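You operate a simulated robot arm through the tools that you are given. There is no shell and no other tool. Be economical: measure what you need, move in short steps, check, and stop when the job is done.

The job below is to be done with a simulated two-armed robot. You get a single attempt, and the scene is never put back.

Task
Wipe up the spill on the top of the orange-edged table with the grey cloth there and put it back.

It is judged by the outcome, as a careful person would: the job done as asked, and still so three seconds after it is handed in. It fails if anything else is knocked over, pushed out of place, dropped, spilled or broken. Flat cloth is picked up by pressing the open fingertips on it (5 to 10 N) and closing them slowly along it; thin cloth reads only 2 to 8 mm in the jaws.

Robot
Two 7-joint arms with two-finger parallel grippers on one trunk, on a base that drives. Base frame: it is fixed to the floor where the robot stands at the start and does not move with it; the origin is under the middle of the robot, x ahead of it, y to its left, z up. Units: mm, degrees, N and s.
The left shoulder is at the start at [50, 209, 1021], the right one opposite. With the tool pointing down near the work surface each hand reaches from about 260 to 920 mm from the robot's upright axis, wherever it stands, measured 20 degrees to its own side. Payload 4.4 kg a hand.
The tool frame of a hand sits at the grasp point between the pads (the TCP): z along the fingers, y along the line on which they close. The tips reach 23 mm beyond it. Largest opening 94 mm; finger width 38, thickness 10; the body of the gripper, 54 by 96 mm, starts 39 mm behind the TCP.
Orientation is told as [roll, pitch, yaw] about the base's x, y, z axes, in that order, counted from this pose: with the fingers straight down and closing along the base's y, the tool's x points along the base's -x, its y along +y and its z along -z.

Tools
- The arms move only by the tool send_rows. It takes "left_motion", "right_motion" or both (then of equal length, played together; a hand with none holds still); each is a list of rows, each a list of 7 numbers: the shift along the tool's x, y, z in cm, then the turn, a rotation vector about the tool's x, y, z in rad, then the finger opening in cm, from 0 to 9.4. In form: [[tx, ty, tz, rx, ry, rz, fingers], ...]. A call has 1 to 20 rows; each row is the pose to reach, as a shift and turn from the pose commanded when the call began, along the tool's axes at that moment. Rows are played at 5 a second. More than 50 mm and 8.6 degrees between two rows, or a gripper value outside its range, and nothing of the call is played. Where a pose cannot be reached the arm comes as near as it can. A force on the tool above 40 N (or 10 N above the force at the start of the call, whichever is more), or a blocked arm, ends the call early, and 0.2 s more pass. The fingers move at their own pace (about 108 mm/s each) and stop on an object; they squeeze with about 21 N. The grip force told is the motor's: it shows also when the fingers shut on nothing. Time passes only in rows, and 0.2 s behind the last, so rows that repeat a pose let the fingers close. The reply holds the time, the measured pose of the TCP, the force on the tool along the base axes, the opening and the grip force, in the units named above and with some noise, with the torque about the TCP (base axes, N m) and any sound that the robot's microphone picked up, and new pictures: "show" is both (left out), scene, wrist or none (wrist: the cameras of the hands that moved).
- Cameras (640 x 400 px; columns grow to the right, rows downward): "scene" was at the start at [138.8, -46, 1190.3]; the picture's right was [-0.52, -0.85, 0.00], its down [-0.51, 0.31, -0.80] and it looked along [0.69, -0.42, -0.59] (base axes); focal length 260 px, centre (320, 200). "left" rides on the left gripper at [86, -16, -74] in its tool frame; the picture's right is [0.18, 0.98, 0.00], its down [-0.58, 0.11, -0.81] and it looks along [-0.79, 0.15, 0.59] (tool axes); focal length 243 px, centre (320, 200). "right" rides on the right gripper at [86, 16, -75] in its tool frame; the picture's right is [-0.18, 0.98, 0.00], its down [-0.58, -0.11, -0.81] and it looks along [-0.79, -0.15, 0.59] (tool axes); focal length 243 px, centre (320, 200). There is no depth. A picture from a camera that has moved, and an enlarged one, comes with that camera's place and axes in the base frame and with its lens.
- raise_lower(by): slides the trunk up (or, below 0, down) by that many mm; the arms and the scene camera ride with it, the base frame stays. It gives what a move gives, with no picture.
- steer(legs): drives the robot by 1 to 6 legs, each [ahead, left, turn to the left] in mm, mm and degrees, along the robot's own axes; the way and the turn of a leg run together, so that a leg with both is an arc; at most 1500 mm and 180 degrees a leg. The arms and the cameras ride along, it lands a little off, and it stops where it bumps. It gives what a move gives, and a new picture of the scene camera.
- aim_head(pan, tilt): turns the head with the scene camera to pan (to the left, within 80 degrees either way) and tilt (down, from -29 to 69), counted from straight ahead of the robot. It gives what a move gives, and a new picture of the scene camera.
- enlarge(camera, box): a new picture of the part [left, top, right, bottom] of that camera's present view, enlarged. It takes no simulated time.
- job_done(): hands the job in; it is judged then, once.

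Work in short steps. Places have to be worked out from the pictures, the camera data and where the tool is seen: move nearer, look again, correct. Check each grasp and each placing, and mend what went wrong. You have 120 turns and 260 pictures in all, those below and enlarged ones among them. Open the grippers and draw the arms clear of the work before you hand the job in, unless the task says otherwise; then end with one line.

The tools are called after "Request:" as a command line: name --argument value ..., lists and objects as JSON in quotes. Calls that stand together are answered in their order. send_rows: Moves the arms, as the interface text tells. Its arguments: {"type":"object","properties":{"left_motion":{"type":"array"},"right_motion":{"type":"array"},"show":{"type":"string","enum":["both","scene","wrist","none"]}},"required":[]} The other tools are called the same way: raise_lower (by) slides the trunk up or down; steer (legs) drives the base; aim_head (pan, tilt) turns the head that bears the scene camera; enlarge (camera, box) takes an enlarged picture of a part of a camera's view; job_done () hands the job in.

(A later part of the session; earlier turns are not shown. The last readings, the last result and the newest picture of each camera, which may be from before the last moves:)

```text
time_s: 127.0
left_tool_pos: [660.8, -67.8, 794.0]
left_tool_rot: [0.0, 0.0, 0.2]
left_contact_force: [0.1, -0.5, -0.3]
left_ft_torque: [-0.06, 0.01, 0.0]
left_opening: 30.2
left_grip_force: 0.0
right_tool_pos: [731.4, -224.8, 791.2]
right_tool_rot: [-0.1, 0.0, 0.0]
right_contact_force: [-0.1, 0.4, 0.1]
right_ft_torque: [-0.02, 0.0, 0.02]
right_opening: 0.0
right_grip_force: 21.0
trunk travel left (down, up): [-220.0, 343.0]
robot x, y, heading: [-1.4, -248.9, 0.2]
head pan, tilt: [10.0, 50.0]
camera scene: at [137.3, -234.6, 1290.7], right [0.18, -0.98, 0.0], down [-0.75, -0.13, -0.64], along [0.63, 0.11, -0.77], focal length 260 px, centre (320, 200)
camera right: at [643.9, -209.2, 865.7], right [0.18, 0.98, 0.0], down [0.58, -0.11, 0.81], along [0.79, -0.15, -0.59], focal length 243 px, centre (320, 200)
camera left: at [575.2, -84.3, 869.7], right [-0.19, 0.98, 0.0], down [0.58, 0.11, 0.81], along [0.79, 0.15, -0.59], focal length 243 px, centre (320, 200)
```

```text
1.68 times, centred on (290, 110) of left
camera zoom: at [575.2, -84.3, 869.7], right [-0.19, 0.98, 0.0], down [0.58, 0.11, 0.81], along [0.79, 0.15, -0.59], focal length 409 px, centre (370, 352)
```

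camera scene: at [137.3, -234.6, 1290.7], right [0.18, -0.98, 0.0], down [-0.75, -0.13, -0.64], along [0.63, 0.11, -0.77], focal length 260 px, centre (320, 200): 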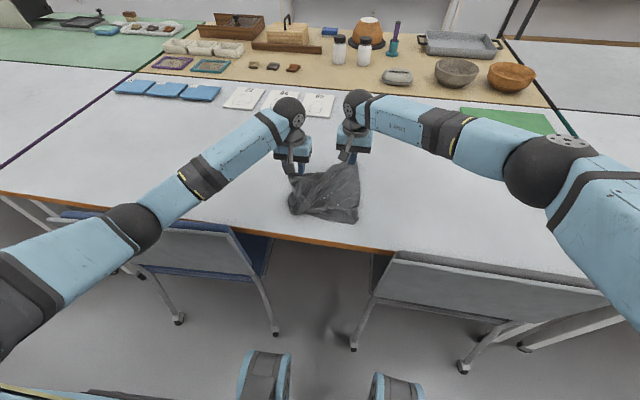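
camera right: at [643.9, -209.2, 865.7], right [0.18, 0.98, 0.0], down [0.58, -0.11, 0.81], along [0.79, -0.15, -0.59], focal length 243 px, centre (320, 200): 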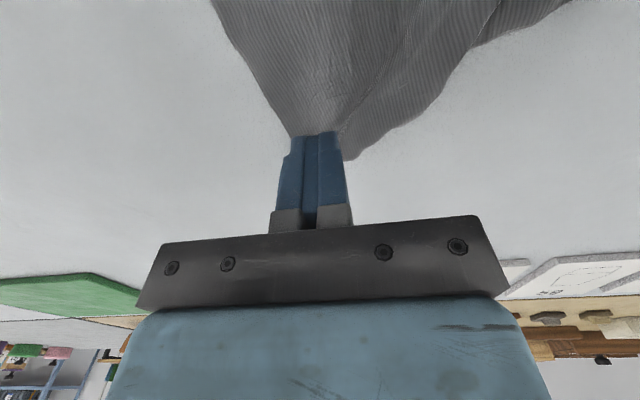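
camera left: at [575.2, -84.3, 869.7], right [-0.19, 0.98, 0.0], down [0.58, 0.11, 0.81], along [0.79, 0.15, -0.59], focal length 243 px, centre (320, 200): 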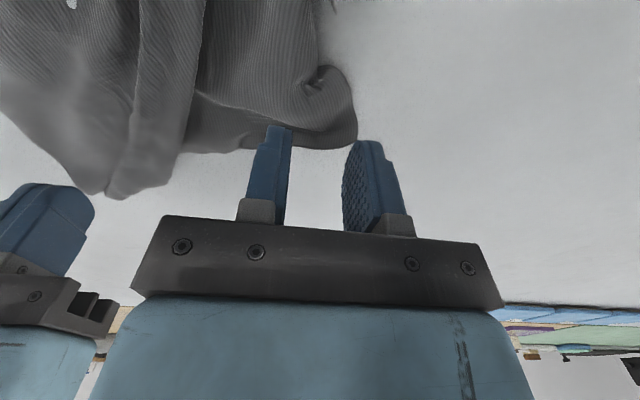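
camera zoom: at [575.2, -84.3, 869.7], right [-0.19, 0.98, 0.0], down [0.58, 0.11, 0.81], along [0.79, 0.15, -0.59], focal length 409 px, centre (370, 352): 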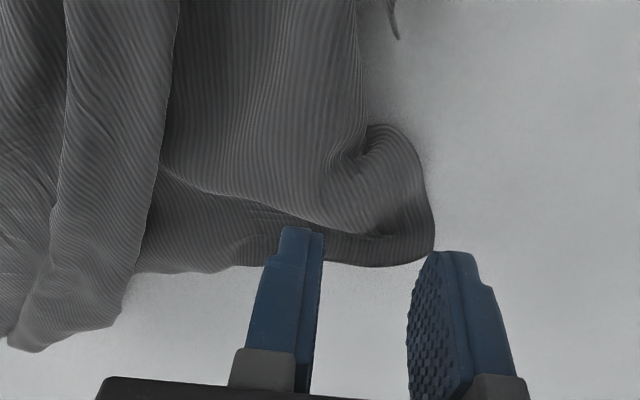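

The left tips are over the corner (tip at about (675,-41)). I'll press with the right as anchor and pinch with the left.

Request:
send_rows --right_motion '[[0, 0, 1.5, 0, 0, 0, 0], [0, 0, 2.6, 0, 0, 0, 0], [0, 0, 2.9, 0, 0, 0, 0], [0, 0, 2.9, 0, 0, 0, 0], [0, 0, 2.9, 0, 0, 0, 0], [0, 0, 2.9, 0, 0, 0, 0], [0, 0, 2.9, 0, 0, 0, 0], [0, 0, 2.9, 0, 0, 0, 0], [0, 0, 2.9, 0, 0, 0, 0], [0, 0, 2.9, 0, 0, 0, 0], [0, 0, 2.9, 0, 0, 0, 0], [0, 0, 2.9, 0, 0, 0, 0], [0, 0, 2.9, 0, 0, 0, 0], [0, 0, 2.9, 0, 0, 0, 0]]' --left_motion '[[0, 0.4, 1.5, 0, 0, 0, 3], [0, 0.4, 2.7, 0, 0, 0, 3], [0, 0.4, 3.1, 0, 0, 0, 3], [0, 0.4, 3.1, 0, 0, 0, 2.6], [0, 0.4, 3.1, 0, 0, 0, 2.2], [0, 0.4, 3.1, 0, 0, 0, 1.8], [0, 0.4, 3.1, 0, 0, 0, 1.4], [0, 0.4, 3.1, 0, 0, 0, 1.0], [0, 0.4, 3.1, 0, 0, 0, 0.6], [0, 0.4, 3.1, 0, 0, 0, 0.2], [0, 0.4, 3.1, 0, 0, 0, 0], [0, 0.4, 3.1, 0, 0, 0, 0], [0, 0.4, 1.5, 0, 0, 0, 0], [0, 0.4, 1, 0, 0, 0, 0]]' --show "none"

```text
time_s: 130.0
left_tool_pos: [660.2, -64.5, 785.1]
left_tool_rot: [0.0, 0.0, 0.2]
left_contact_force: [0.1, 0.1, 0.1]
left_ft_torque: [-0.03, -0.01, -0.03]
left_opening: 2.3
left_grip_force: 21.1
right_tool_pos: [730.3, -224.1, 765.3]
right_tool_rot: [-0.1, -0.2, 0.0]
right_contact_force: [0.2, -0.2, 18.3]
right_ft_torque: [0.11, -0.16, 0.0]
right_opening: 0.0
right_grip_force: 21.3
trunk travel left (down, up): [-220.0, 343.0]
robot x, y, heading: [-4.7, -245.5, 0.3]
head pan, tilt: [10.0, 50.0]
```

The left has the corner (2.3 mm) and the right is anchoring. I'll pull the left corner toward its place at about (770,-45).

Request:
send_rows --left_motion '[[-1.2, 0.8, 0, 0, 0, 0, 0], [-2.4, 1.4, 0, 0, 0, 0, 0], [-3.6, 1.8, 0, 0, 0, 0, 0], [-4.8, 2, 0, 0, 0, 0, 0], [-6, 2.2, 0, 0, 0, 0, 0], [-7.2, 2.3, 0, 0, 0, 0, 0], [-8.4, 2.4, 0, 0, 0, 0, 0], [-9.6, 2.4, 0, 0, 0, 0, 0], [-10.6, 2.4, 0.3, 0, 0, 0, 0], [-10.6, 2.4, 1, 0, 0, 0, 0]]'

Request:
enlarge --camera "scene" --box '[240, 100, 400, 230]'

```text
time_s: 132.2
left_tool_pos: [766.7, -40.5, 776.6]
left_tool_rot: [0.1, -0.1, 0.2]
left_contact_force: [0.8, -0.2, -0.5]
left_ft_torque: [0.01, 0.0, 0.01]
left_opening: 2.8
left_grip_force: 20.8
right_tool_pos: [731.5, -224.5, 763.8]
right_tool_rot: [-0.2, -0.3, 0.0]
right_contact_force: [2.9, 0.3, 19.4]
right_ft_torque: [0.07, -0.22, 0.03]
right_opening: 0.0
right_grip_force: 20.9
trunk travel left (down, up): [-220.0, 343.0]
robot x, y, heading: [-4.6, -245.1, 0.2]
head pan, tilt: [10.0, 50.0]
camera scene: at [135.0, -234.7, 1291.1], right [0.18, -0.98, 0.0], down [-0.75, -0.13, -0.64], along [0.63, 0.11, -0.76], focal length 260 px, centre (320, 200)
camera left: at [680.1, -56.0, 852.0], right [-0.19, 0.98, 0.0], down [0.58, 0.11, 0.81], along [0.79, 0.15, -0.59], focal length 243 px, centre (320, 200)
```

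scene: 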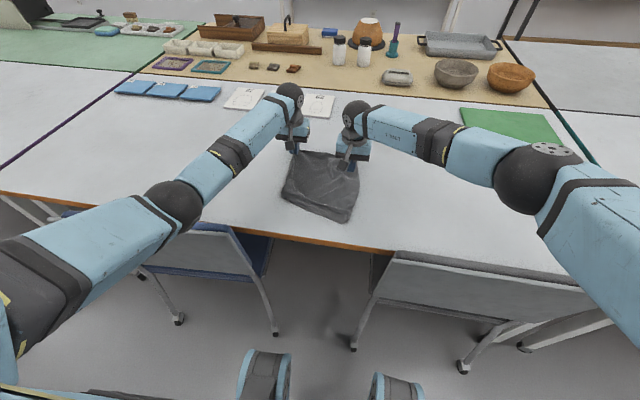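
left: 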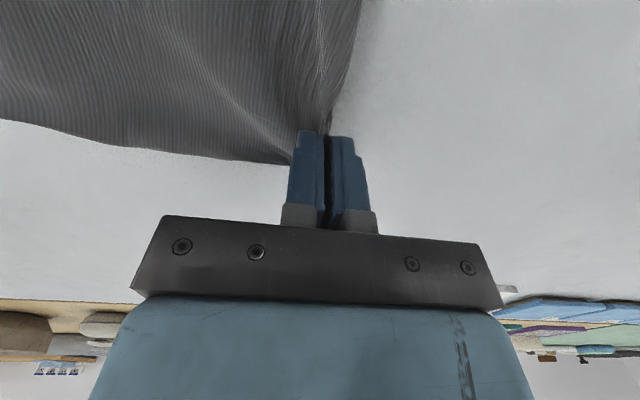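

```text
3.08 times, centred on (320, 165) of scene
camera zoom: at [135.0, -234.7, 1291.1], right [0.18, -0.98, 0.0], down [-0.75, -0.13, -0.64], along [0.63, 0.11, -0.76], focal length 800 px, centre (320, 308)
```

zoom: 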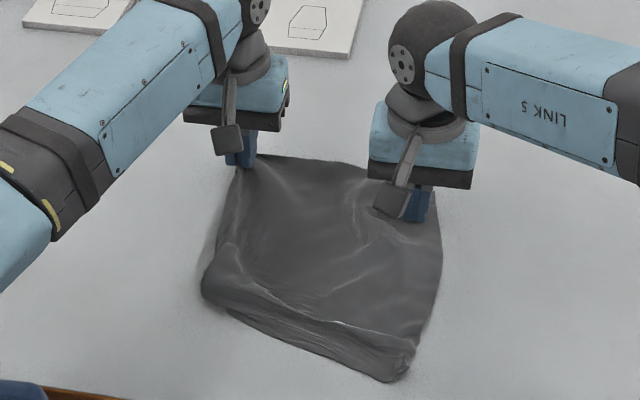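

Excellent, the cloth is nearly flat and only the near edge is still folded. I'll release the left and lift both to inspect.

Request:
send_rows --right_motion '[[0, 0, 0, 0, 0, 0, 0], [0, 0, 0, 0, 0, 0, 0], [0, 0, 0, 0, 0, 0, 0], [0, 0, -2, 0, 0, 0, 0], [0, 0, -6, 0, 0, 0, 0], [1, -1, -10, 0, 0, 0, 0], [4, -3, -13, 0, 0, 0, 0], [8, -5, -15, 0, 0, 0, 0], [11, -8, -16, 0, 0, 0, 3], [13, -9, -17, 0, 0, 0, 5]]' --left_motion '[[0, 0, 0.8, 0, 0, 0, 0], [0, 0, 0.8, 0, 0, 0, 2], [0, 0, 0.8, 0, 0, 0, 4], [0, 0, 0, 0, 0, 0, 4], [0, 0, -4, 0, 0, 0, 4], [2, 1, -8, 0, 0, 0, 4], [5, 3, -11, 0, 0, 0, 4], [9, 4, -13, 0, 0, 0, 4], [13, 4, -15, 0, 0, 0, 4], [16, 4, -16, 0, 0, 0, 4]]'

Request:
enlarge --camera "scene" --box '[240, 110, 416, 230]'

```text
time_s: 134.4
left_tool_pos: [605.2, 1.2, 934.3]
left_tool_rot: [0.0, 0.0, 0.2]
left_contact_force: [0.7, -0.2, 0.6]
left_ft_torque: [-0.01, -0.01, -0.04]
left_opening: 39.9
left_grip_force: 0.0
right_tool_pos: [598.9, -314.6, 932.2]
right_tool_rot: [-0.1, -0.1, -0.1]
right_contact_force: [-0.4, 1.2, 0.6]
right_ft_torque: [0.01, -0.02, -0.01]
right_opening: 50.3
right_grip_force: 0.0
trunk travel left (down, up): [-220.0, 343.0]
robot x, y, heading: [-1.3, -250.2, -0.1]
head pan, tilt: [10.0, 50.0]
camera scene: at [136.4, -234.1, 1290.8], right [0.18, -0.98, 0.0], down [-0.75, -0.14, -0.64], along [0.63, 0.11, -0.77], focal length 260 px, centre (320, 200)
camera right: at [512.4, -299.4, 1007.0], right [0.18, 0.98, 0.0], down [0.58, -0.11, 0.81], along [0.79, -0.15, -0.59], focal length 243 px, centre (320, 200)
camera left: at [520.1, -14.8, 1010.8], right [-0.19, 0.98, 0.0], down [0.58, 0.11, 0.81], along [0.79, 0.15, -0.59], focal length 243 px, centre (320, 200)
```

scene: 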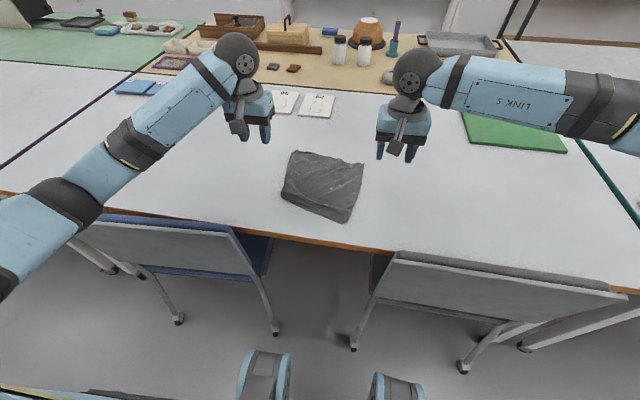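
right: 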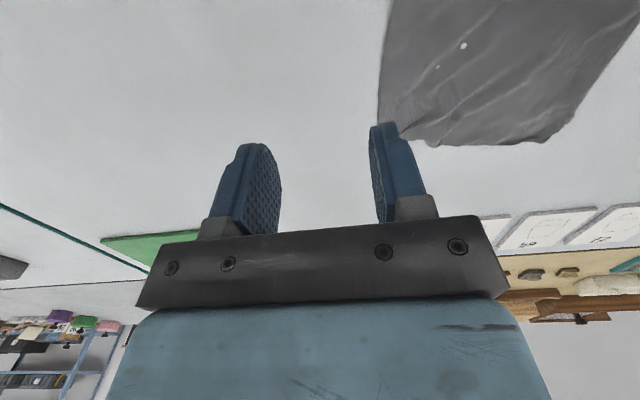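
left: 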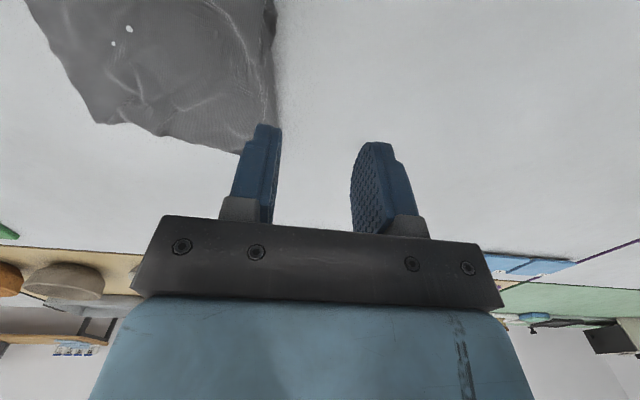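

```text
3.33 times, centred on (328, 170) of scene
camera zoom: at [136.4, -234.1, 1290.8], right [0.18, -0.98, 0.0], down [-0.75, -0.14, -0.64], along [0.63, 0.11, -0.77], focal length 867 px, centre (293, 300)
```

zoom: 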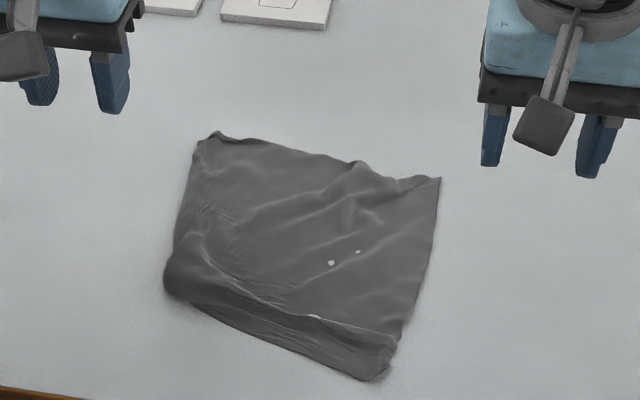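

The cloth is mostly flat now, with its centre at about (657,-148) against the original (667,-170). The near-left corner is tucked, so I'll take a closer look with the left camera.

Request:
send_rows --left_motion '[[2.5, -1, -1, 0, 0, 0, 4], [5, -2, -2, 0, 0, 0, 4], [8, -3, -2, 0, 0, 0, 6], [11, -4, -2, 0, 0, 0, 8], [12, -5, -2, 0, 0, 0, 9], [12, -5, -2, 0, 0, 0, 9]]' --show "none"

Request:
enlarge --camera "left" --box '[100, 0, 420, 200]'

Request:
enlarge --camera "scene" --box '[270, 160, 366, 230]'

```text
time_s: 135.8
left_tool_pos: [487.6, -50.7, 955.0]
left_tool_rot: [0.0, 0.0, 0.1]
left_contact_force: [0.3, 0.8, 0.7]
left_ft_torque: [-0.01, 0.01, -0.01]
left_opening: 89.9
left_grip_force: 0.0
right_tool_pos: [600.4, -314.3, 931.8]
right_tool_rot: [-0.1, 0.0, 0.0]
right_contact_force: [-1.0, 0.9, -0.2]
right_ft_torque: [0.01, -0.02, 0.0]
right_opening: 50.1
right_grip_force: 0.1
trunk travel left (down, up): [-220.0, 343.0]
robot x, y, heading: [-4.4, -246.9, 0.1]
head pan, tilt: [10.0, 50.0]
```

```text
2.00 times, centred on (260, 100) of left
camera zoom: at [401.6, -66.5, 1030.4], right [-0.19, 0.98, 0.0], down [0.58, 0.11, 0.81], along [0.79, 0.15, -0.59], focal length 485 px, centre (440, 400)
```

zoom: 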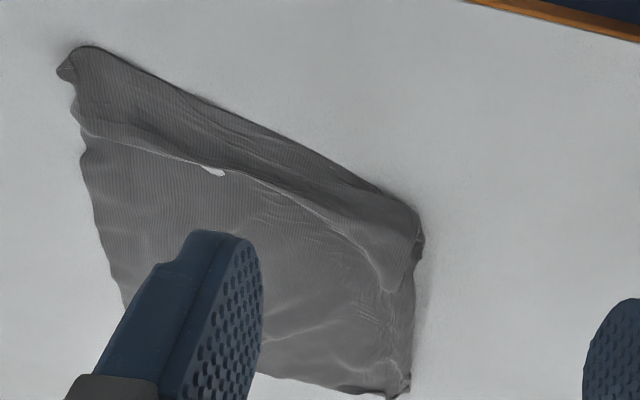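

```text
5.71 times, centred on (318, 195) of scene
camera zoom: at [137.2, -234.5, 1290.7], right [0.18, -0.98, 0.0], down [-0.75, -0.13, -0.64], along [0.63, 0.11, -0.77], focal length 1486 px, centre (331, 229)
```

zoom: 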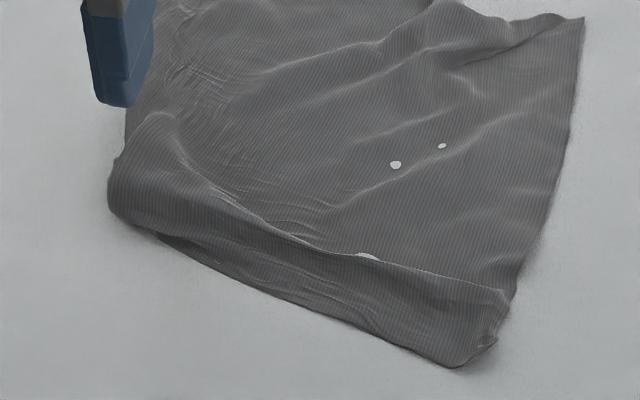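

The near edge is simply folded over on top, with its corner tip at (647,-58). I'll anchor with the right at (670,-195), and lightly pinch the flap with the left at (625,-65) to fold it back.

Request:
send_rows --right_motion '[[-0.5, 1, 1, 0, 0, 0, 3], [-1.5, 2.5, 3, 0, 0, 0, 1], [-2.5, 4, 5, 0, 0, 0, 0], [-3.5, 6, 7, 0, 0, 0, 0], [-4.5, 8, 9, 0, 0, 0, 0], [-6, 10, 11, 0, 0, 0, 0], [-7, 11.9, 13, 0, 0, 0, 0], [-7, 11.9, 15, 0, 0, 0, 0], [-7, 11.9, 16.3, 0, 0, 0, 0], [-7, 11.9, 16.7, 0, 0, 0, 0], [-7, 11.9, 16.7, 0, 0, 0, 0], [-7, 11.9, 16.7, 0, 0, 0, 0]]' --left_motion '[[-1.5, 0, 1, 0, 0, 0, 7], [-3.5, 0, 3, 0, 0, 0, 5], [-5.5, -0.3, 5, 0, 0, 0, 3.5], [-7.5, -0.6, 7, 0, 0, 0, 2.5], [-9.5, -0.9, 9, 0, 0, 0, 2.5], [-11.5, -1.2, 11, 0, 0, 0, 2.5], [-13.2, -1.4, 13, 0, 0, 0, 2.5], [-13.7, -1.4, 15, 0, 0, 0, 2.5], [-13.7, -1.4, 16.5, 0, 0, 0, 2.5], [-13.7, -1.4, 17.7, 0, 0, 0, 2.5], [-13.7, -1.4, 18.3, 0, 0, 0, 2.5], [-13.7, -1.4, 18.3, 0, 0, 0, 2.5]]'

Request:
enlarge --camera "left" --box '[160, 0, 480, 200]'

```text
time_s: 138.4
left_tool_pos: [624.6, -63.9, 772.9]
left_tool_rot: [0.0, 0.0, 0.2]
left_contact_force: [0.1, -0.1, 1.2]
left_ft_torque: [0.03, 0.02, 0.01]
left_opening: 24.9
left_grip_force: 0.0
right_tool_pos: [670.3, -195.5, 765.4]
right_tool_rot: [0.0, -0.1, 0.0]
right_contact_force: [-0.1, 0.5, -1.0]
right_ft_torque: [0.05, 0.0, 0.0]
right_opening: 0.2
right_grip_force: 21.6
trunk travel left (down, up): [-220.0, 343.0]
robot x, y, heading: [-3.9, -246.7, 0.4]
head pan, tilt: [10.0, 50.0]
camera scene: at [137.2, -234.6, 1290.7], right [0.18, -0.98, 0.0], down [-0.75, -0.13, -0.64], along [0.63, 0.11, -0.77], focal length 260 px, centre (320, 200)
camera right: at [582.9, -180.6, 839.3], right [0.18, 0.98, 0.0], down [0.58, -0.11, 0.81], along [0.79, -0.15, -0.59], focal length 243 px, centre (320, 200)
camera left: at [539.0, -80.9, 847.9], right [-0.19, 0.98, 0.0], down [0.58, 0.11, 0.81], along [0.79, 0.15, -0.59], focal length 243 px, centre (320, 200)
```

scene: 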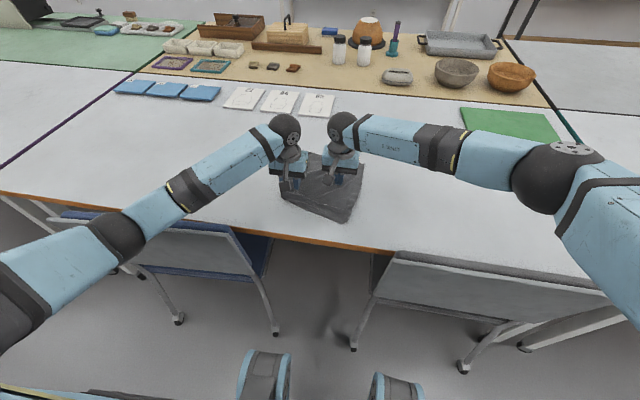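
right: 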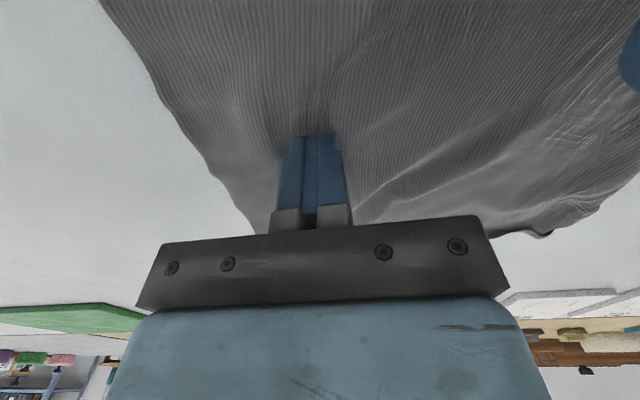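
left: 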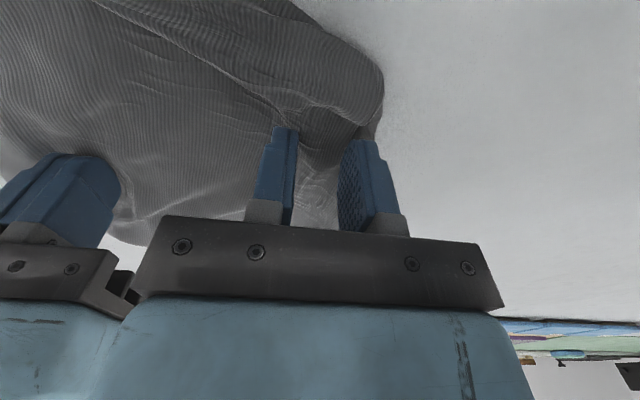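

```text
2.00 times, centred on (320, 100) of left
camera zoom: at [539.0, -80.9, 847.9], right [-0.19, 0.98, 0.0], down [0.58, 0.11, 0.81], along [0.79, 0.15, -0.59], focal length 485 px, centre (320, 400)
```

zoom: 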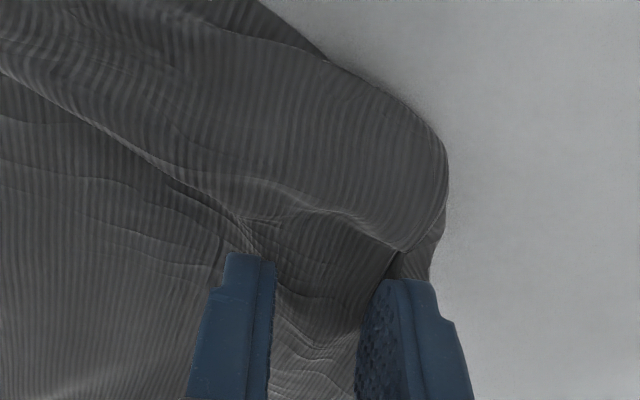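

The flap's free edge is at x≈604, so I'll shift the left hand to x≈588, press lightly and close on the top layer.

Request:
send_rows --right_motion '[[0, 0, 0.1, 0, 0, 0, 0], [0, 0, 0.2, 0, 0, 0, 0], [0, 0, 0.25, 0, 0, 0, 0], [0, 0, 0.25, 0, 0, 0, 0], [0, 0, 0.25, 0, 0, 0, 0], [0, 0, 0.25, 0, 0, 0, 0], [0, 0, 0.25, 0, 0, 0, 0], [0, 0, 0.25, 0, 0, 0, 0], [0, 0, 0.25, 0, 0, 0, 0], [0, 0, 0.25, 0, 0, 0, 0], [0, 0, 0.25, 0, 0, 0, 0], [0, 0, 0.25, 0, 0, 0, 0], [0, 0, 0.25, 0, 0, 0, 0], [0, 0, 0.25, 0, 0, 0, 0], [0, 0, 0.25, 0, 0, 0, 0]]' --left_motion '[[0, 0, -2, 0, 0, 0, 3], [2, 0, -2.5, 0, 0, 0, 3], [3.6, -0.1, -2, 0, 0, 0, 3], [3.6, -0.1, -0.5, 0, 0, 0, 3], [3.6, -0.1, 0.3, 0, 0, 0, 3], [3.6, -0.1, 0.5, 0, 0, 0, 3], [3.6, -0.1, 0.5, 0, 0, 0, 2.5], [3.6, -0.1, 0.5, 0, 0, 0, 2], [3.6, -0.1, 0.5, 0, 0, 0, 1.5], [3.6, -0.1, 0.5, 0, 0, 0, 1], [3.6, -0.1, 0.5, 0, 0, 0, 0.5], [3.6, -0.1, 0.5, 0, 0, 0, 0], [3.6, -0.1, 0.5, 0, 0, 0, 0], [3.6, -0.1, -1, 0, 0, 0, 0], [4.2, -0.1, -2.5, 0, 0, 0, 0]]'

Request:
enlarge --camera "left" --box '[160, 0, 480, 200]'

Request:
enlarge --camera "scene" --box '[250, 130, 394, 230]'

```text
time_s: 141.6
left_tool_pos: [581.1, -65.0, 797.2]
left_tool_rot: [-0.1, -0.1, 0.2]
left_contact_force: [-0.2, 0.1, 0.7]
left_ft_torque: [0.0, -0.02, 0.0]
left_opening: 2.0
left_grip_force: 21.5
right_tool_pos: [669.6, -195.9, 764.1]
right_tool_rot: [-0.1, -0.2, 0.0]
right_contact_force: [3.4, 0.3, 21.1]
right_ft_torque: [0.02, 0.09, -0.02]
right_opening: 0.0
right_grip_force: 21.6
trunk travel left (down, up): [-220.0, 343.0]
robot x, y, heading: [-2.2, -250.0, 0.0]
head pan, tilt: [10.0, 50.0]
camera scene: at [135.2, -234.8, 1291.1], right [0.18, -0.98, 0.0], down [-0.75, -0.13, -0.64], along [0.63, 0.11, -0.76], focal length 260 px, centre (320, 200)
camera right: at [582.5, -180.6, 838.5], right [0.18, 0.98, 0.0], down [0.58, -0.11, 0.81], along [0.79, -0.15, -0.59], focal length 243 px, centre (320, 200)
camera left: at [495.6, -81.8, 873.7], right [-0.19, 0.98, 0.0], down [0.58, 0.11, 0.81], along [0.79, 0.15, -0.59], focal length 243 px, centre (320, 200)
```

scene: 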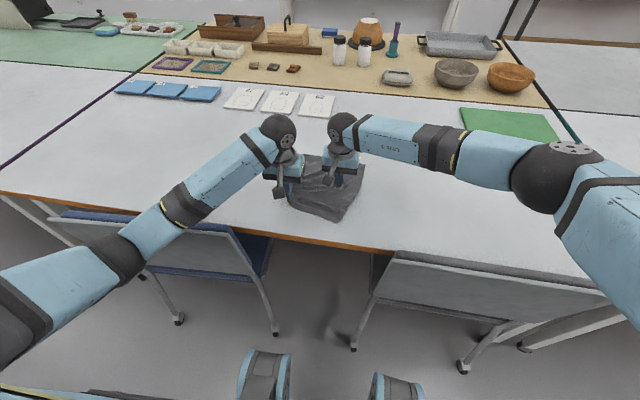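
right: 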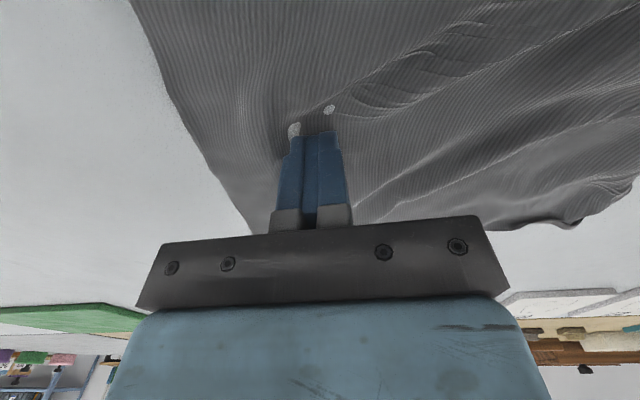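
left: 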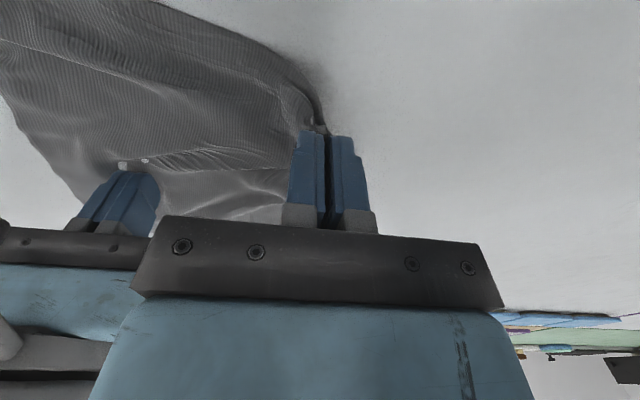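

```text
2.00 times, centred on (320, 100) of left
camera zoom: at [495.6, -81.8, 873.7], right [-0.19, 0.98, 0.0], down [0.58, 0.11, 0.81], along [0.79, 0.15, -0.59], focal length 485 px, centre (320, 400)
```

zoom: 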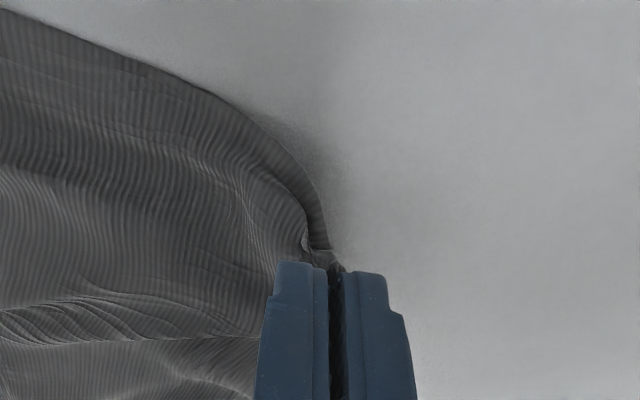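

```text
4.00 times, centred on (322, 180) of scene
camera zoom: at [135.2, -234.8, 1291.1], right [0.18, -0.98, 0.0], down [-0.75, -0.13, -0.64], along [0.63, 0.11, -0.76], focal length 1040 px, centre (312, 280)
```

zoom: 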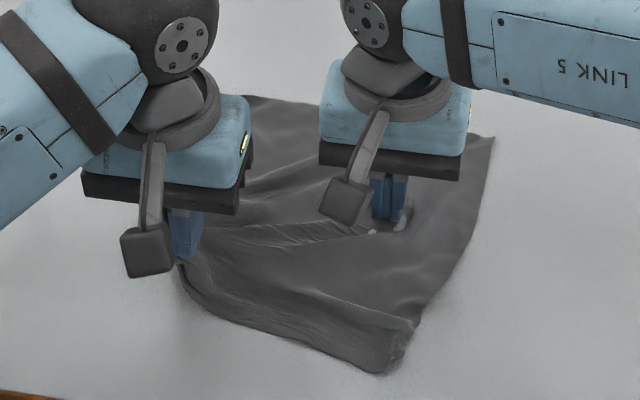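

The left has the near-left corner. I'll pull it outward toward (545,-25) with the right still anchoring.

Request:
send_rows --left_motion '[[0.8, 0.8, 0, 0, 0, 0, 0], [1.6, 1.6, 0, 0, 0, 0, 0], [2.4, 2.6, 0.5, 0, 0, 0, 0], [3.2, 3.4, 1, 0, 0, 0, 0], [3.8, 4.2, 1.6, 0, 0, 0, 0], [4.2, 4.6, 2.2, 0, 0, 0, 0], [4.2, 4.6, 2.6, 0, 0, 0, 0], [4.2, 4.6, 2.6, 0, 0, 0, 0]]' --show "scene"

Request:
enlarge --camera "scene" --box '[250, 130, 394, 230]'

```text
time_s: 143.4
left_tool_pos: [539.6, -20.5, 771.9]
left_tool_rot: [0.0, -0.2, 0.1]
left_contact_force: [10.0, -16.3, 0.3]
left_ft_torque: [-0.4, -0.26, -0.28]
left_opening: 2.3
left_grip_force: 20.8
right_tool_pos: [668.9, -196.2, 764.5]
right_tool_rot: [0.0, -0.2, 0.1]
right_contact_force: [-8.5, 13.0, 23.0]
right_ft_torque: [0.3, 0.39, -0.06]
right_opening: 0.1
right_grip_force: 21.1
trunk travel left (down, up): [-220.0, 343.0]
robot x, y, heading: [-4.8, -250.4, -0.1]
head pan, tilt: [10.0, 50.0]
camera scene: at [134.8, -235.1, 1291.1], right [0.18, -0.98, 0.0], down [-0.75, -0.13, -0.64], along [0.63, 0.11, -0.76], focal length 260 px, centre (320, 200)
```

scene: 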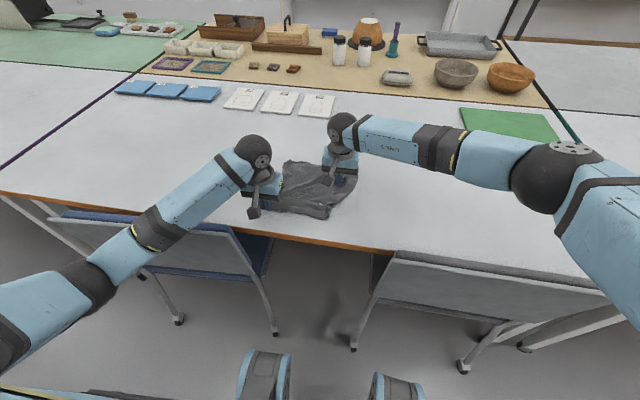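

```text
4.00 times, centred on (322, 180) of scene
camera zoom: at [134.8, -235.1, 1291.1], right [0.18, -0.98, 0.0], down [-0.75, -0.13, -0.64], along [0.63, 0.11, -0.76], focal length 1040 px, centre (312, 280)
```

zoom: 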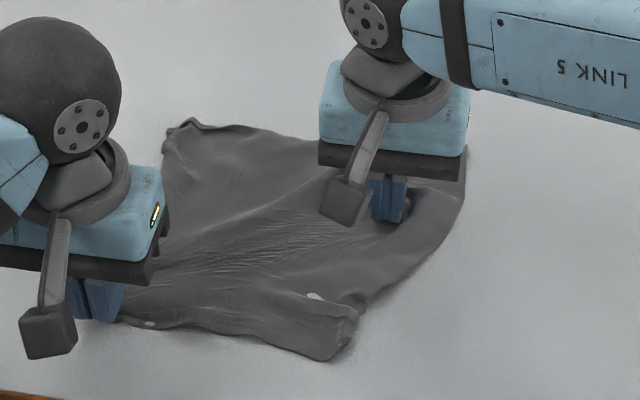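

It's taut between the corner and the anchor, so I'll relax by 15 mm, release the left, lift both and review.

Request:
send_rows --right_motion '[[0, 0, 0, 0, 0, 0, 0], [0, 0, 0, 0, 0, 0, 0], [0, 0, 0, 0, 0, 0, 0], [0, 0, 0, 0, 0, 0, 0], [0, 0, -2, 0, 0, 0, 0], [0, 0, -6, 0, 0, 0, 0], [1, -2, -10, 0, 0, 0, 0], [3, -6, -12, 0, 0, 0, 0], [5, -10, -14, 0, 0, 0, 3], [7, -12, -15, 0, 0, 0, 4], [8, -13, -15, 0, 0, 0, 4]]' --left_motion '[[-0.8, -1.2, 0, 0, 0, 0, 0], [-0.8, -1.2, 0, 0, 0, 0, 1.5], [-0.8, -1.2, 0, 0, 0, 0, 3], [-0.8, -1.2, 0, 0, 0, 0, 4], [-0.8, -1.2, -2, 0, 0, 0, 4], [-0.8, -1.2, -6, 0, 0, 0, 4], [-0.8, 2, -9, 0, 0, 0, 4], [-0.8, 6, -11, 0, 0, 0, 4], [-0.8, 9, -13, 0, 0, 0, 4], [-0.8, 12, -15, 0, 0, 0, 4], [-0.8, 12, -15, 0, 0, 0, 4]]' --show "scene"

Request:
enlarge --camera "scene" --box '[240, 120, 400, 230]'

Request:
enlarge --camera "right" --box '[280, 0, 640, 200]'

```text
time_s: 145.8
left_tool_pos: [547.8, 99.2, 920.9]
left_tool_rot: [0.0, -0.1, 0.1]
left_contact_force: [-0.2, 0.4, -0.3]
left_ft_torque: [0.0, 0.01, -0.03]
left_opening: 40.1
left_grip_force: 0.0
right_tool_pos: [591.7, -326.0, 912.9]
right_tool_rot: [0.0, -0.1, -0.1]
right_contact_force: [0.4, -0.2, 0.4]
right_ft_torque: [-0.01, 0.01, 0.02]
right_opening: 40.0
right_grip_force: 0.1
trunk travel left (down, up): [-220.0, 343.0]
robot x, y, heading: [-4.8, -249.3, -0.0]
head pan, tilt: [10.0, 50.0]
camera scene: at [137.5, -235.2, 1290.7], right [0.18, -0.98, 0.0], down [-0.75, -0.13, -0.64], along [0.63, 0.11, -0.77], focal length 260 px, centre (320, 200)
```

scene: 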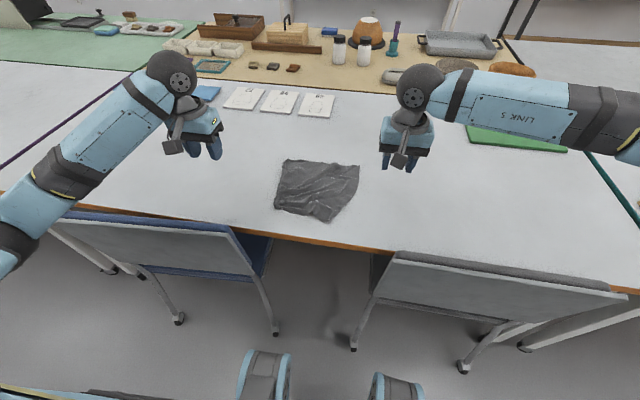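

```text
3.64 times, centred on (320, 175) of scene
camera zoom: at [137.5, -235.2, 1290.7], right [0.18, -0.98, 0.0], down [-0.75, -0.13, -0.64], along [0.63, 0.11, -0.77], focal length 946 px, centre (320, 291)
```

zoom: 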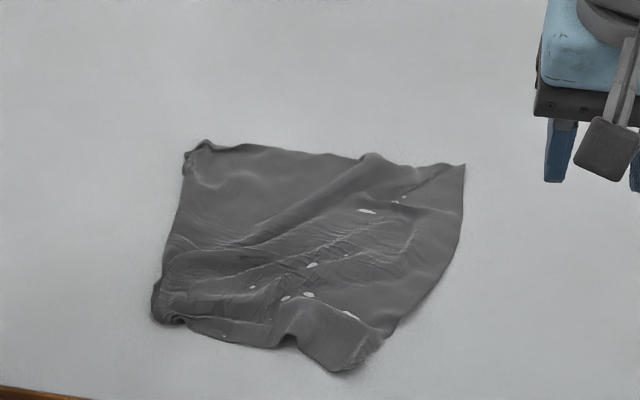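

```text
1.78 times, centred on (460, 100) of right
camera zoom: at [503.5, -310.6, 987.4], right [0.18, 0.98, 0.0], down [0.58, -0.11, 0.81], along [0.79, -0.15, -0.59], focal length 431 px, centre (71, 378)
```

zoom: 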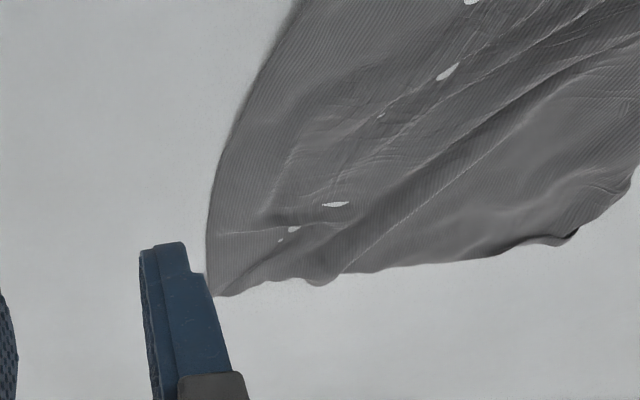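

It's almost fully open now, but its centre at about (628,-127) is some 58 mm off. I'll pinch the far-right corner at (722,-235) with the right hand and drag it out by about (+50,-60), which smooths and recentres the cloth.

Request:
send_rows --right_motion '[[-2.5, 2, 0, 0, 0, 0, 3], [-5, 4, 1, 0, 0, 0, 3], [-8, 6, 3, 0, 0, 0, 3], [-11, 8, 5, 0, 0, 0, 3], [-13, 9.1, 8, 0, 0, 0, 3], [-13, 9.1, 11, 0, 0, 0, 3], [-13, 9.1, 13.5, 0, 0, 0, 3], [-13, 9.1, 14.6, 0, 0, 0, 3], [-13, 9.1, 15, 0, 0, 0, 3], [-13, 9.1, 15, 0, 0, 0, 2.5], [-13, 9.1, 15, 0, 0, 0, 2], [-13, 9.1, 15, 0, 0, 0, 1.5], [-13, 9.1, 15, 0, 0, 0, 1], [-13, 9.1, 15, 0, 0, 0, 0.5], [-13, 9.1, 15, 0, 0, 0, 0], [-13, 9.1, 15, 0, 0, 0, 0], [-13, 9.1, 15, 0, 0, 0, 0], [-13, 9.1, 13.5, 0, 0, 0, 0], [-13.5, 8.5, 13, 0, 0, 0, 0]]' --show "wrist"

```text
time_s: 149.8
left_tool_pos: [548.8, 98.7, 919.6]
left_tool_rot: [0.1, 0.0, 0.2]
left_contact_force: [0.0, 0.5, -1.1]
left_ft_torque: [-0.05, 0.02, 0.02]
left_opening: 40.1
left_grip_force: 0.0
right_tool_pos: [725.9, -241.8, 781.2]
right_tool_rot: [-0.1, 0.0, 0.1]
right_contact_force: [-0.5, 0.4, -0.8]
right_ft_torque: [0.02, -0.04, -0.01]
right_opening: 2.0
right_grip_force: 20.9
trunk travel left (down, up): [-220.0, 343.0]
robot x, y, heading: [-2.0, -246.6, 0.1]
head pan, tilt: [10.0, 50.0]
camera right: at [638.4, -226.5, 856.2], right [0.18, 0.98, 0.0], down [0.58, -0.11, 0.81], along [0.79, -0.15, -0.59], focal length 243 px, centre (320, 200)
```

right: 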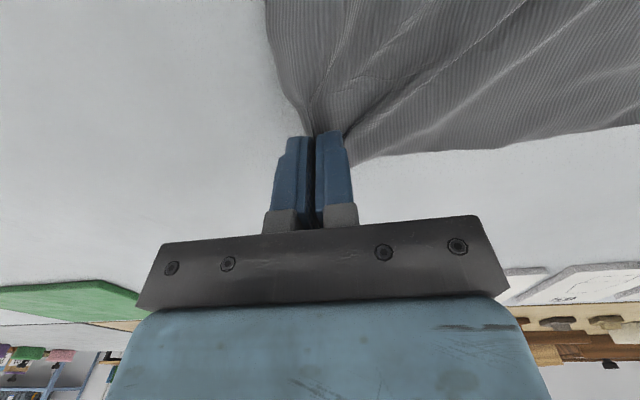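

It's gripped. I'll drag outward to about (772,-300), lower and release.

Request:
send_rows --right_motion '[[-0.7, -1, 0, 0, 0, 0, 0], [-1.4, -2, 0, 0, 0, 0, 0], [-2.1, -3, 0, 0, 0, 0, 0], [-2.8, -4, 0, 0, 0, 0, 0], [-3.5, -5, 0, 0, 0, 0, 0], [-4.2, -5.8, 0.3, 0, 0, 0, 0], [-4.6, -6, 1, 0, 0, 0, 0], [-4.6, -6, 1.4, 0, 0, 0, 0], [-4.6, -6, 1.4, 0, 0, 0, 2], [-4.6, -6, 1.4, 0, 0, 0, 4], [-4.6, -6, -2, 0, 0, 0, 4], [-4.6, -6, -6, 0, 0, 0, 4], [-2, -8, -10, 0, 0, 0, 4], [1, -11, -12, 0, 0, 0, 4], [4, -13, -14, 0, 0, 0, 4], [4, -13, -14, 0, 0, 0, 4]]' --show "scene"

Request:
enlarge --camera "scene" --box '[240, 120, 400, 230]'

```text
refused: row 13 steps farther than a row can; nothing moved
```

```text
3.64 times, centred on (320, 175) of scene
camera zoom: at [137.5, -234.7, 1290.6], right [0.18, -0.98, 0.0], down [-0.75, -0.13, -0.64], along [0.63, 0.11, -0.77], focal length 946 px, centre (320, 291)
```

zoom: 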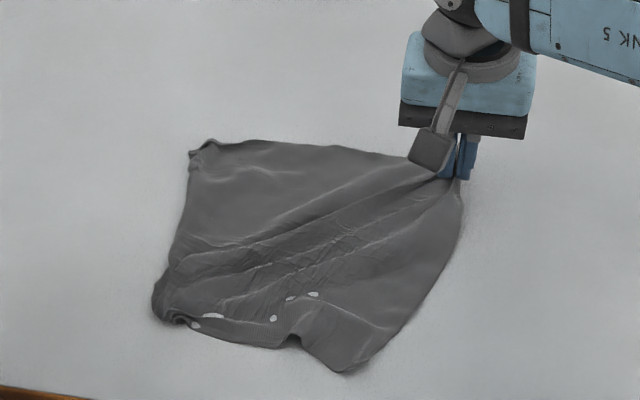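

I'll send the same move with a gentler retreat.

Request:
send_rows --right_motion '[[-0.7, -1, 0, 0, 0, 0, 0], [-1.4, -2, 0, 0, 0, 0, 0], [-2.1, -3, 0, 0, 0, 0, 0], [-2.8, -4, 0, 0, 0, 0, 0], [-3.5, -5, 0, 0, 0, 0, 0], [-4.2, -5.8, 0.3, 0, 0, 0, 0], [-4.6, -6, 1, 0, 0, 0, 0], [-4.6, -6, 1.4, 0, 0, 0, 0], [-4.6, -6, 1.4, 0, 0, 0, 2], [-4.6, -6, 1.4, 0, 0, 0, 4], [-4.6, -6, -2, 0, 0, 0, 4], [-4.6, -6, -6, 0, 0, 0, 4], [-3, -8, -9, 0, 0, 0, 4], [-1, -10, -11, 0, 0, 0, 4], [2, -12, -13, 0, 0, 0, 4], [4, -13, -14, 0, 0, 0, 4]]' --show "scene"

Request:
enlarge --camera "scene" --box '[240, 120, 400, 230]'

```text
time_s: 153.2
left_tool_pos: [548.0, 98.7, 921.1]
left_tool_rot: [0.0, 0.1, 0.1]
left_contact_force: [0.0, -0.1, 0.5]
left_ft_torque: [0.0, 0.02, 0.01]
left_opening: 40.2
left_grip_force: 0.3
right_tool_pos: [685.5, -369.7, 921.3]
right_tool_rot: [-0.1, -0.1, 0.1]
right_contact_force: [-0.5, 0.4, 0.4]
right_ft_torque: [-0.01, 0.0, 0.0]
right_opening: 40.0
right_grip_force: 0.0
trunk travel left (down, up): [-220.0, 343.0]
robot x, y, heading: [-0.4, -246.8, -0.0]
head pan, tilt: [10.0, 50.0]
camera scene: at [137.1, -234.7, 1290.7], right [0.18, -0.98, 0.0], down [-0.75, -0.13, -0.64], along [0.63, 0.11, -0.77], focal length 260 px, centre (320, 200)
```

scene: 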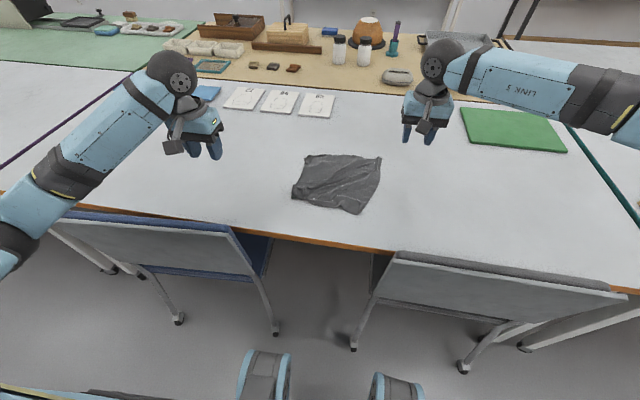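

```text
3.64 times, centred on (320, 175) of scene
camera zoom: at [137.1, -234.7, 1290.7], right [0.18, -0.98, 0.0], down [-0.75, -0.13, -0.64], along [0.63, 0.11, -0.77], focal length 946 px, centre (320, 291)
```

zoom: 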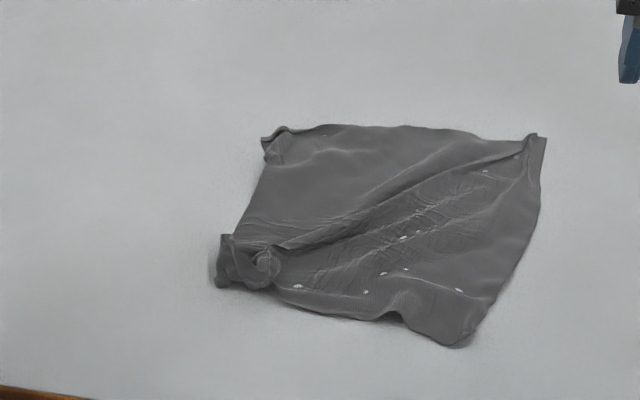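

The centre is now about (666,-185), close to the original (667,-170), and the far-right corner is in place. One last touch: I'll anchor with the right and pull the curled near-left corner out with the left.

Request:
send_rows --right_motion '[[0, 2, 1, 0, 0, 0, 2], [0, 4, 2, 0, 0, 0, 0], [-0.5, 6.5, 4, 0, 0, 0, 0], [-1, 9, 6, 0, 0, 0, 0], [-1.5, 11.5, 8, 0, 0, 0, 0], [-1.5, 13.5, 11, 0, 0, 0, 0], [-1.5, 13.5, 13.5, 0, 0, 0, 0], [-1.5, 13.5, 15, 0, 0, 0, 0], [-1.5, 13.5, 15.7, 0, 0, 0, 0], [-1.5, 13.5, 15.8, 0, 0, 0, 0], [-1.5, 13.5, 15.8, 0, 0, 0, 0], [-1.5, 13.5, 15.8, 0, 0, 0, 0], [-1.5, 13.5, 15.8, 0, 0, 0, 0], [-1.5, 13.5, 15.8, 0, 0, 0, 0], [-1.5, 13.5, 15.8, 0, 0, 0, 0], [-1.5, 13.5, 15.8, 0, 0, 0, 0], [-1.5, 13.5, 15.8, 0, 0, 0, 0], [-1.5, 13.5, 15.8, 0, 0, 0, 0], [-1.5, 13.5, 15.8, 0, 0, 0, 0], [-1.5, 13.5, 15.8, 0, 0, 0, 0]]' --left_motion '[[-1, -3, 1, 0, 0, 0, 4], [-2, -6.5, 2, 0, 0, 0, 4], [-3, -10, 3.5, 0, 0, 0, 4], [-4, -13.5, 5, 0, 0, 0, 4], [-4.4, -16.5, 7, 0, 0, 0, 4], [-4.4, -18.5, 9.5, 0, 0, 0, 4], [-4.4, -18.7, 12, 0, 0, 0, 4], [-4.4, -18.7, 14.5, 0, 0, 0, 4], [-4.4, -18.7, 15.5, 0, 0, 0, 4], [-4.4, -18.7, 15.8, 0, 0, 0, 4], [-4.4, -18.7, 15.8, 0, 0, 0, 3.4], [-4.4, -18.7, 15.8, 0, 0, 0, 2.8], [-4.4, -18.7, 15.8, 0, 0, 0, 2.2], [-4.4, -18.7, 15.8, 0, 0, 0, 1.6], [-4.4, -18.7, 15.8, 0, 0, 0, 1], [-4.4, -18.7, 15.8, 0, 0, 0, 0.4], [-4.4, -18.7, 15.8, 0, 0, 0, 0], [-4.4, -18.7, 15.8, 0, 0, 0, 0], [-4.4, -18.7, 15.8, 0, 0, 0, 0], [-4.4, -18.7, 14, 0, 0, 0, 0]]'

```text
time_s: 157.4
left_tool_pos: [591.2, -84.4, 776.9]
left_tool_rot: [0.2, 0.3, 0.2]
left_contact_force: [0.4, 0.3, 0.0]
left_ft_torque: [0.0, 0.01, 0.03]
left_opening: 6.6
left_grip_force: 21.5
right_tool_pos: [699.0, -235.5, 764.1]
right_tool_rot: [-0.1, -0.1, 0.0]
right_contact_force: [-0.4, 0.2, -1.4]
right_ft_torque: [-0.01, 0.0, 0.02]
right_opening: 0.0
right_grip_force: 21.0
trunk travel left (down, up): [-220.0, 343.0]
robot x, y, heading: [0.8, -248.5, 0.4]
head pan, tilt: [10.0, 50.0]
camera scene: at [136.8, -234.7, 1290.2], right [0.18, -0.98, 0.0], down [-0.75, -0.13, -0.64], along [0.63, 0.11, -0.77], focal length 260 px, centre (320, 200)
camera right: at [613.2, -220.9, 839.2], right [0.18, 0.98, 0.0], down [0.58, -0.11, 0.81], along [0.79, -0.15, -0.59], focal length 243 px, centre (320, 200)
camera left: at [505.6, -102.3, 854.1], right [-0.19, 0.98, 0.0], down [0.58, 0.11, 0.8], along [0.79, 0.15, -0.59], focal length 243 px, centre (320, 200)
```

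scene: 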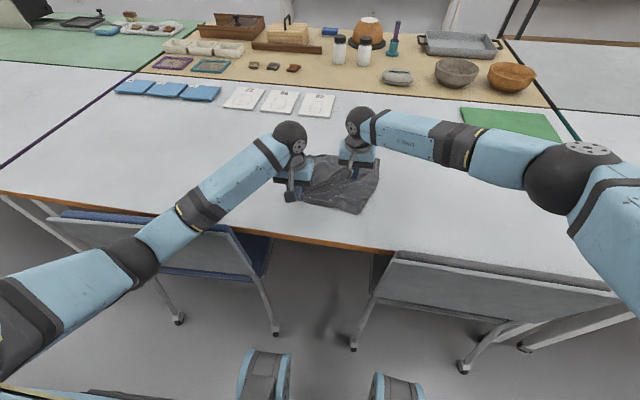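
right: 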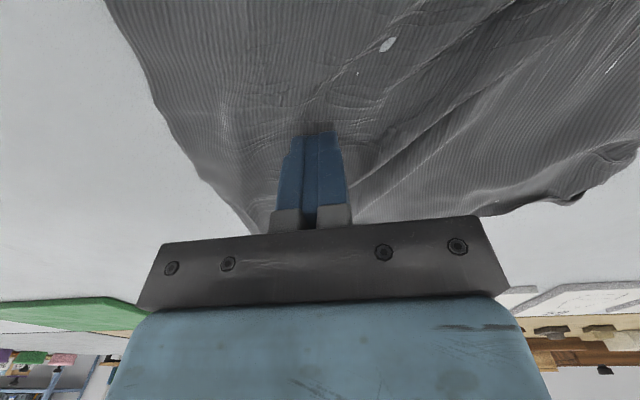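
left: 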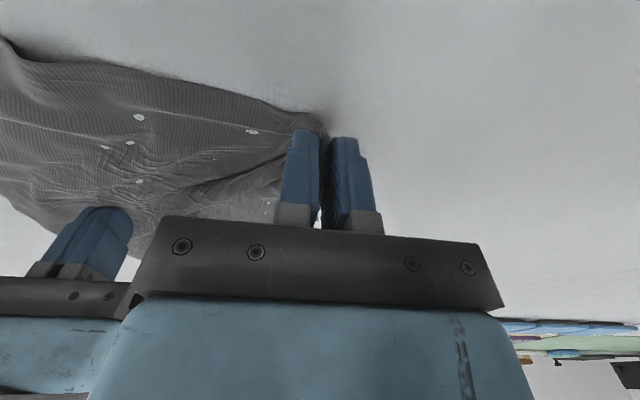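

The left has the curled corner (6.6 mm). I'll pull it out about 45 mm with the right pressing lightly, relax, release and lift both away.

Request:
send_rows --right_motion '[[0, 0, 0.15, 0, 0, 0, 0], [0, 0, 0.2, 0, 0, 0, 0], [0, 0, 0.2, 0, 0, 0, 0], [0, 0, 0.2, 0, 0, 0, 0], [0, 0, 0.2, 0, 0, 0, 0], [0, 0, 0.2, 0, 0, 0, 0], [0, 0, 0.2, 0, 0, 0, 0], [0, 0, 0.2, 0, 0, 0, 0], [0, 0, 0.2, 0, 0, 0, 0], [0, 0, -3, 0, 0, 0, 0], [0, 0, -7, 0, 0, 0, 0], [0, -3, -10, 0, 0, 0, 0], [0, -7, -12, 0, 0, 0, 0], [0, -11, -14, 0, 0, 0, 3]]' --left_motion '[[0, 0, 0, 0, 0, 0, 0], [0.7, 1, 0, 0, 0, 0, 0], [1.4, 2, 0, 0, 0, 0, 0], [2, 3, 0, 0, 0, 0, 0], [2.5, 3.8, 0, 0, 0, 0, 0], [2.3, 3.5, 0.8, 0, 0, 0, 0], [2.3, 3.5, 0.8, 0, 0, 0, 1.5], [2.3, 3.5, 0.8, 0, 0, 0, 3], [2.3, 3.5, 0.8, 0, 0, 0, 4.5], [2.3, 3.5, -3, 0, 0, 0, 4.5], [2.3, 4, -7, 0, 0, 0, 4.5], [2.3, 7, -10, 0, 0, 0, 4.5], [2.3, 11, -12, 0, 0, 0, 4.5], [2.3, 15, -14, 0, 0, 0, 4.5]]' --show "scene"

Request:
enlarge --camera "scene" --box '[240, 120, 400, 230]'

```text
time_s: 160.4
left_tool_pos: [567.8, 62.8, 921.8]
left_tool_rot: [0.1, 0.0, 0.1]
left_contact_force: [-0.9, 0.9, -1.1]
left_ft_torque: [0.05, 0.0, 0.0]
left_opening: 45.3
left_grip_force: 0.0
right_tool_pos: [700.0, -346.9, 906.9]
right_tool_rot: [0.0, -0.2, 0.0]
right_contact_force: [0.2, 0.6, 0.5]
right_ft_torque: [-0.03, -0.05, -0.02]
right_opening: 29.8
right_grip_force: 0.0
trunk travel left (down, up): [-220.0, 343.0]
robot x, y, heading: [0.6, -250.3, 0.2]
head pan, tilt: [10.0, 50.0]
camera scene: at [136.2, -235.2, 1290.8], right [0.18, -0.98, 0.0], down [-0.75, -0.13, -0.64], along [0.63, 0.11, -0.77], focal length 260 px, centre (320, 200)
```

scene: 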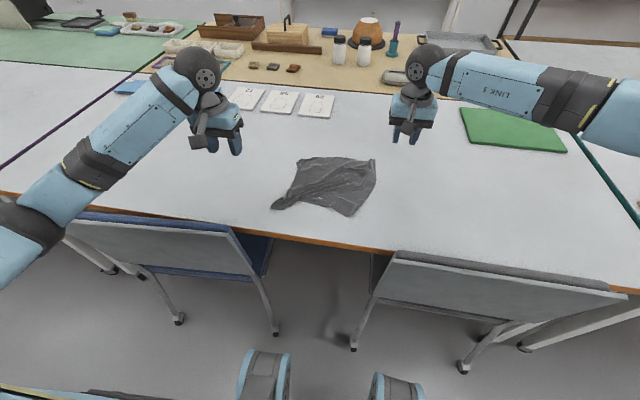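

```text
3.64 times, centred on (320, 175) of scene
camera zoom: at [136.2, -235.2, 1290.8], right [0.18, -0.98, 0.0], down [-0.75, -0.13, -0.64], along [0.63, 0.11, -0.77], focal length 946 px, centre (320, 291)
```

zoom: 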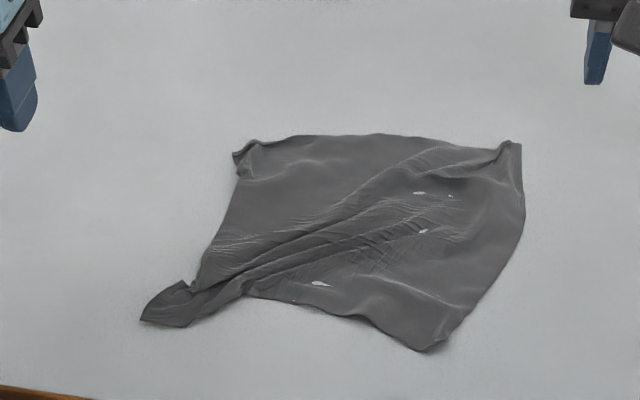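

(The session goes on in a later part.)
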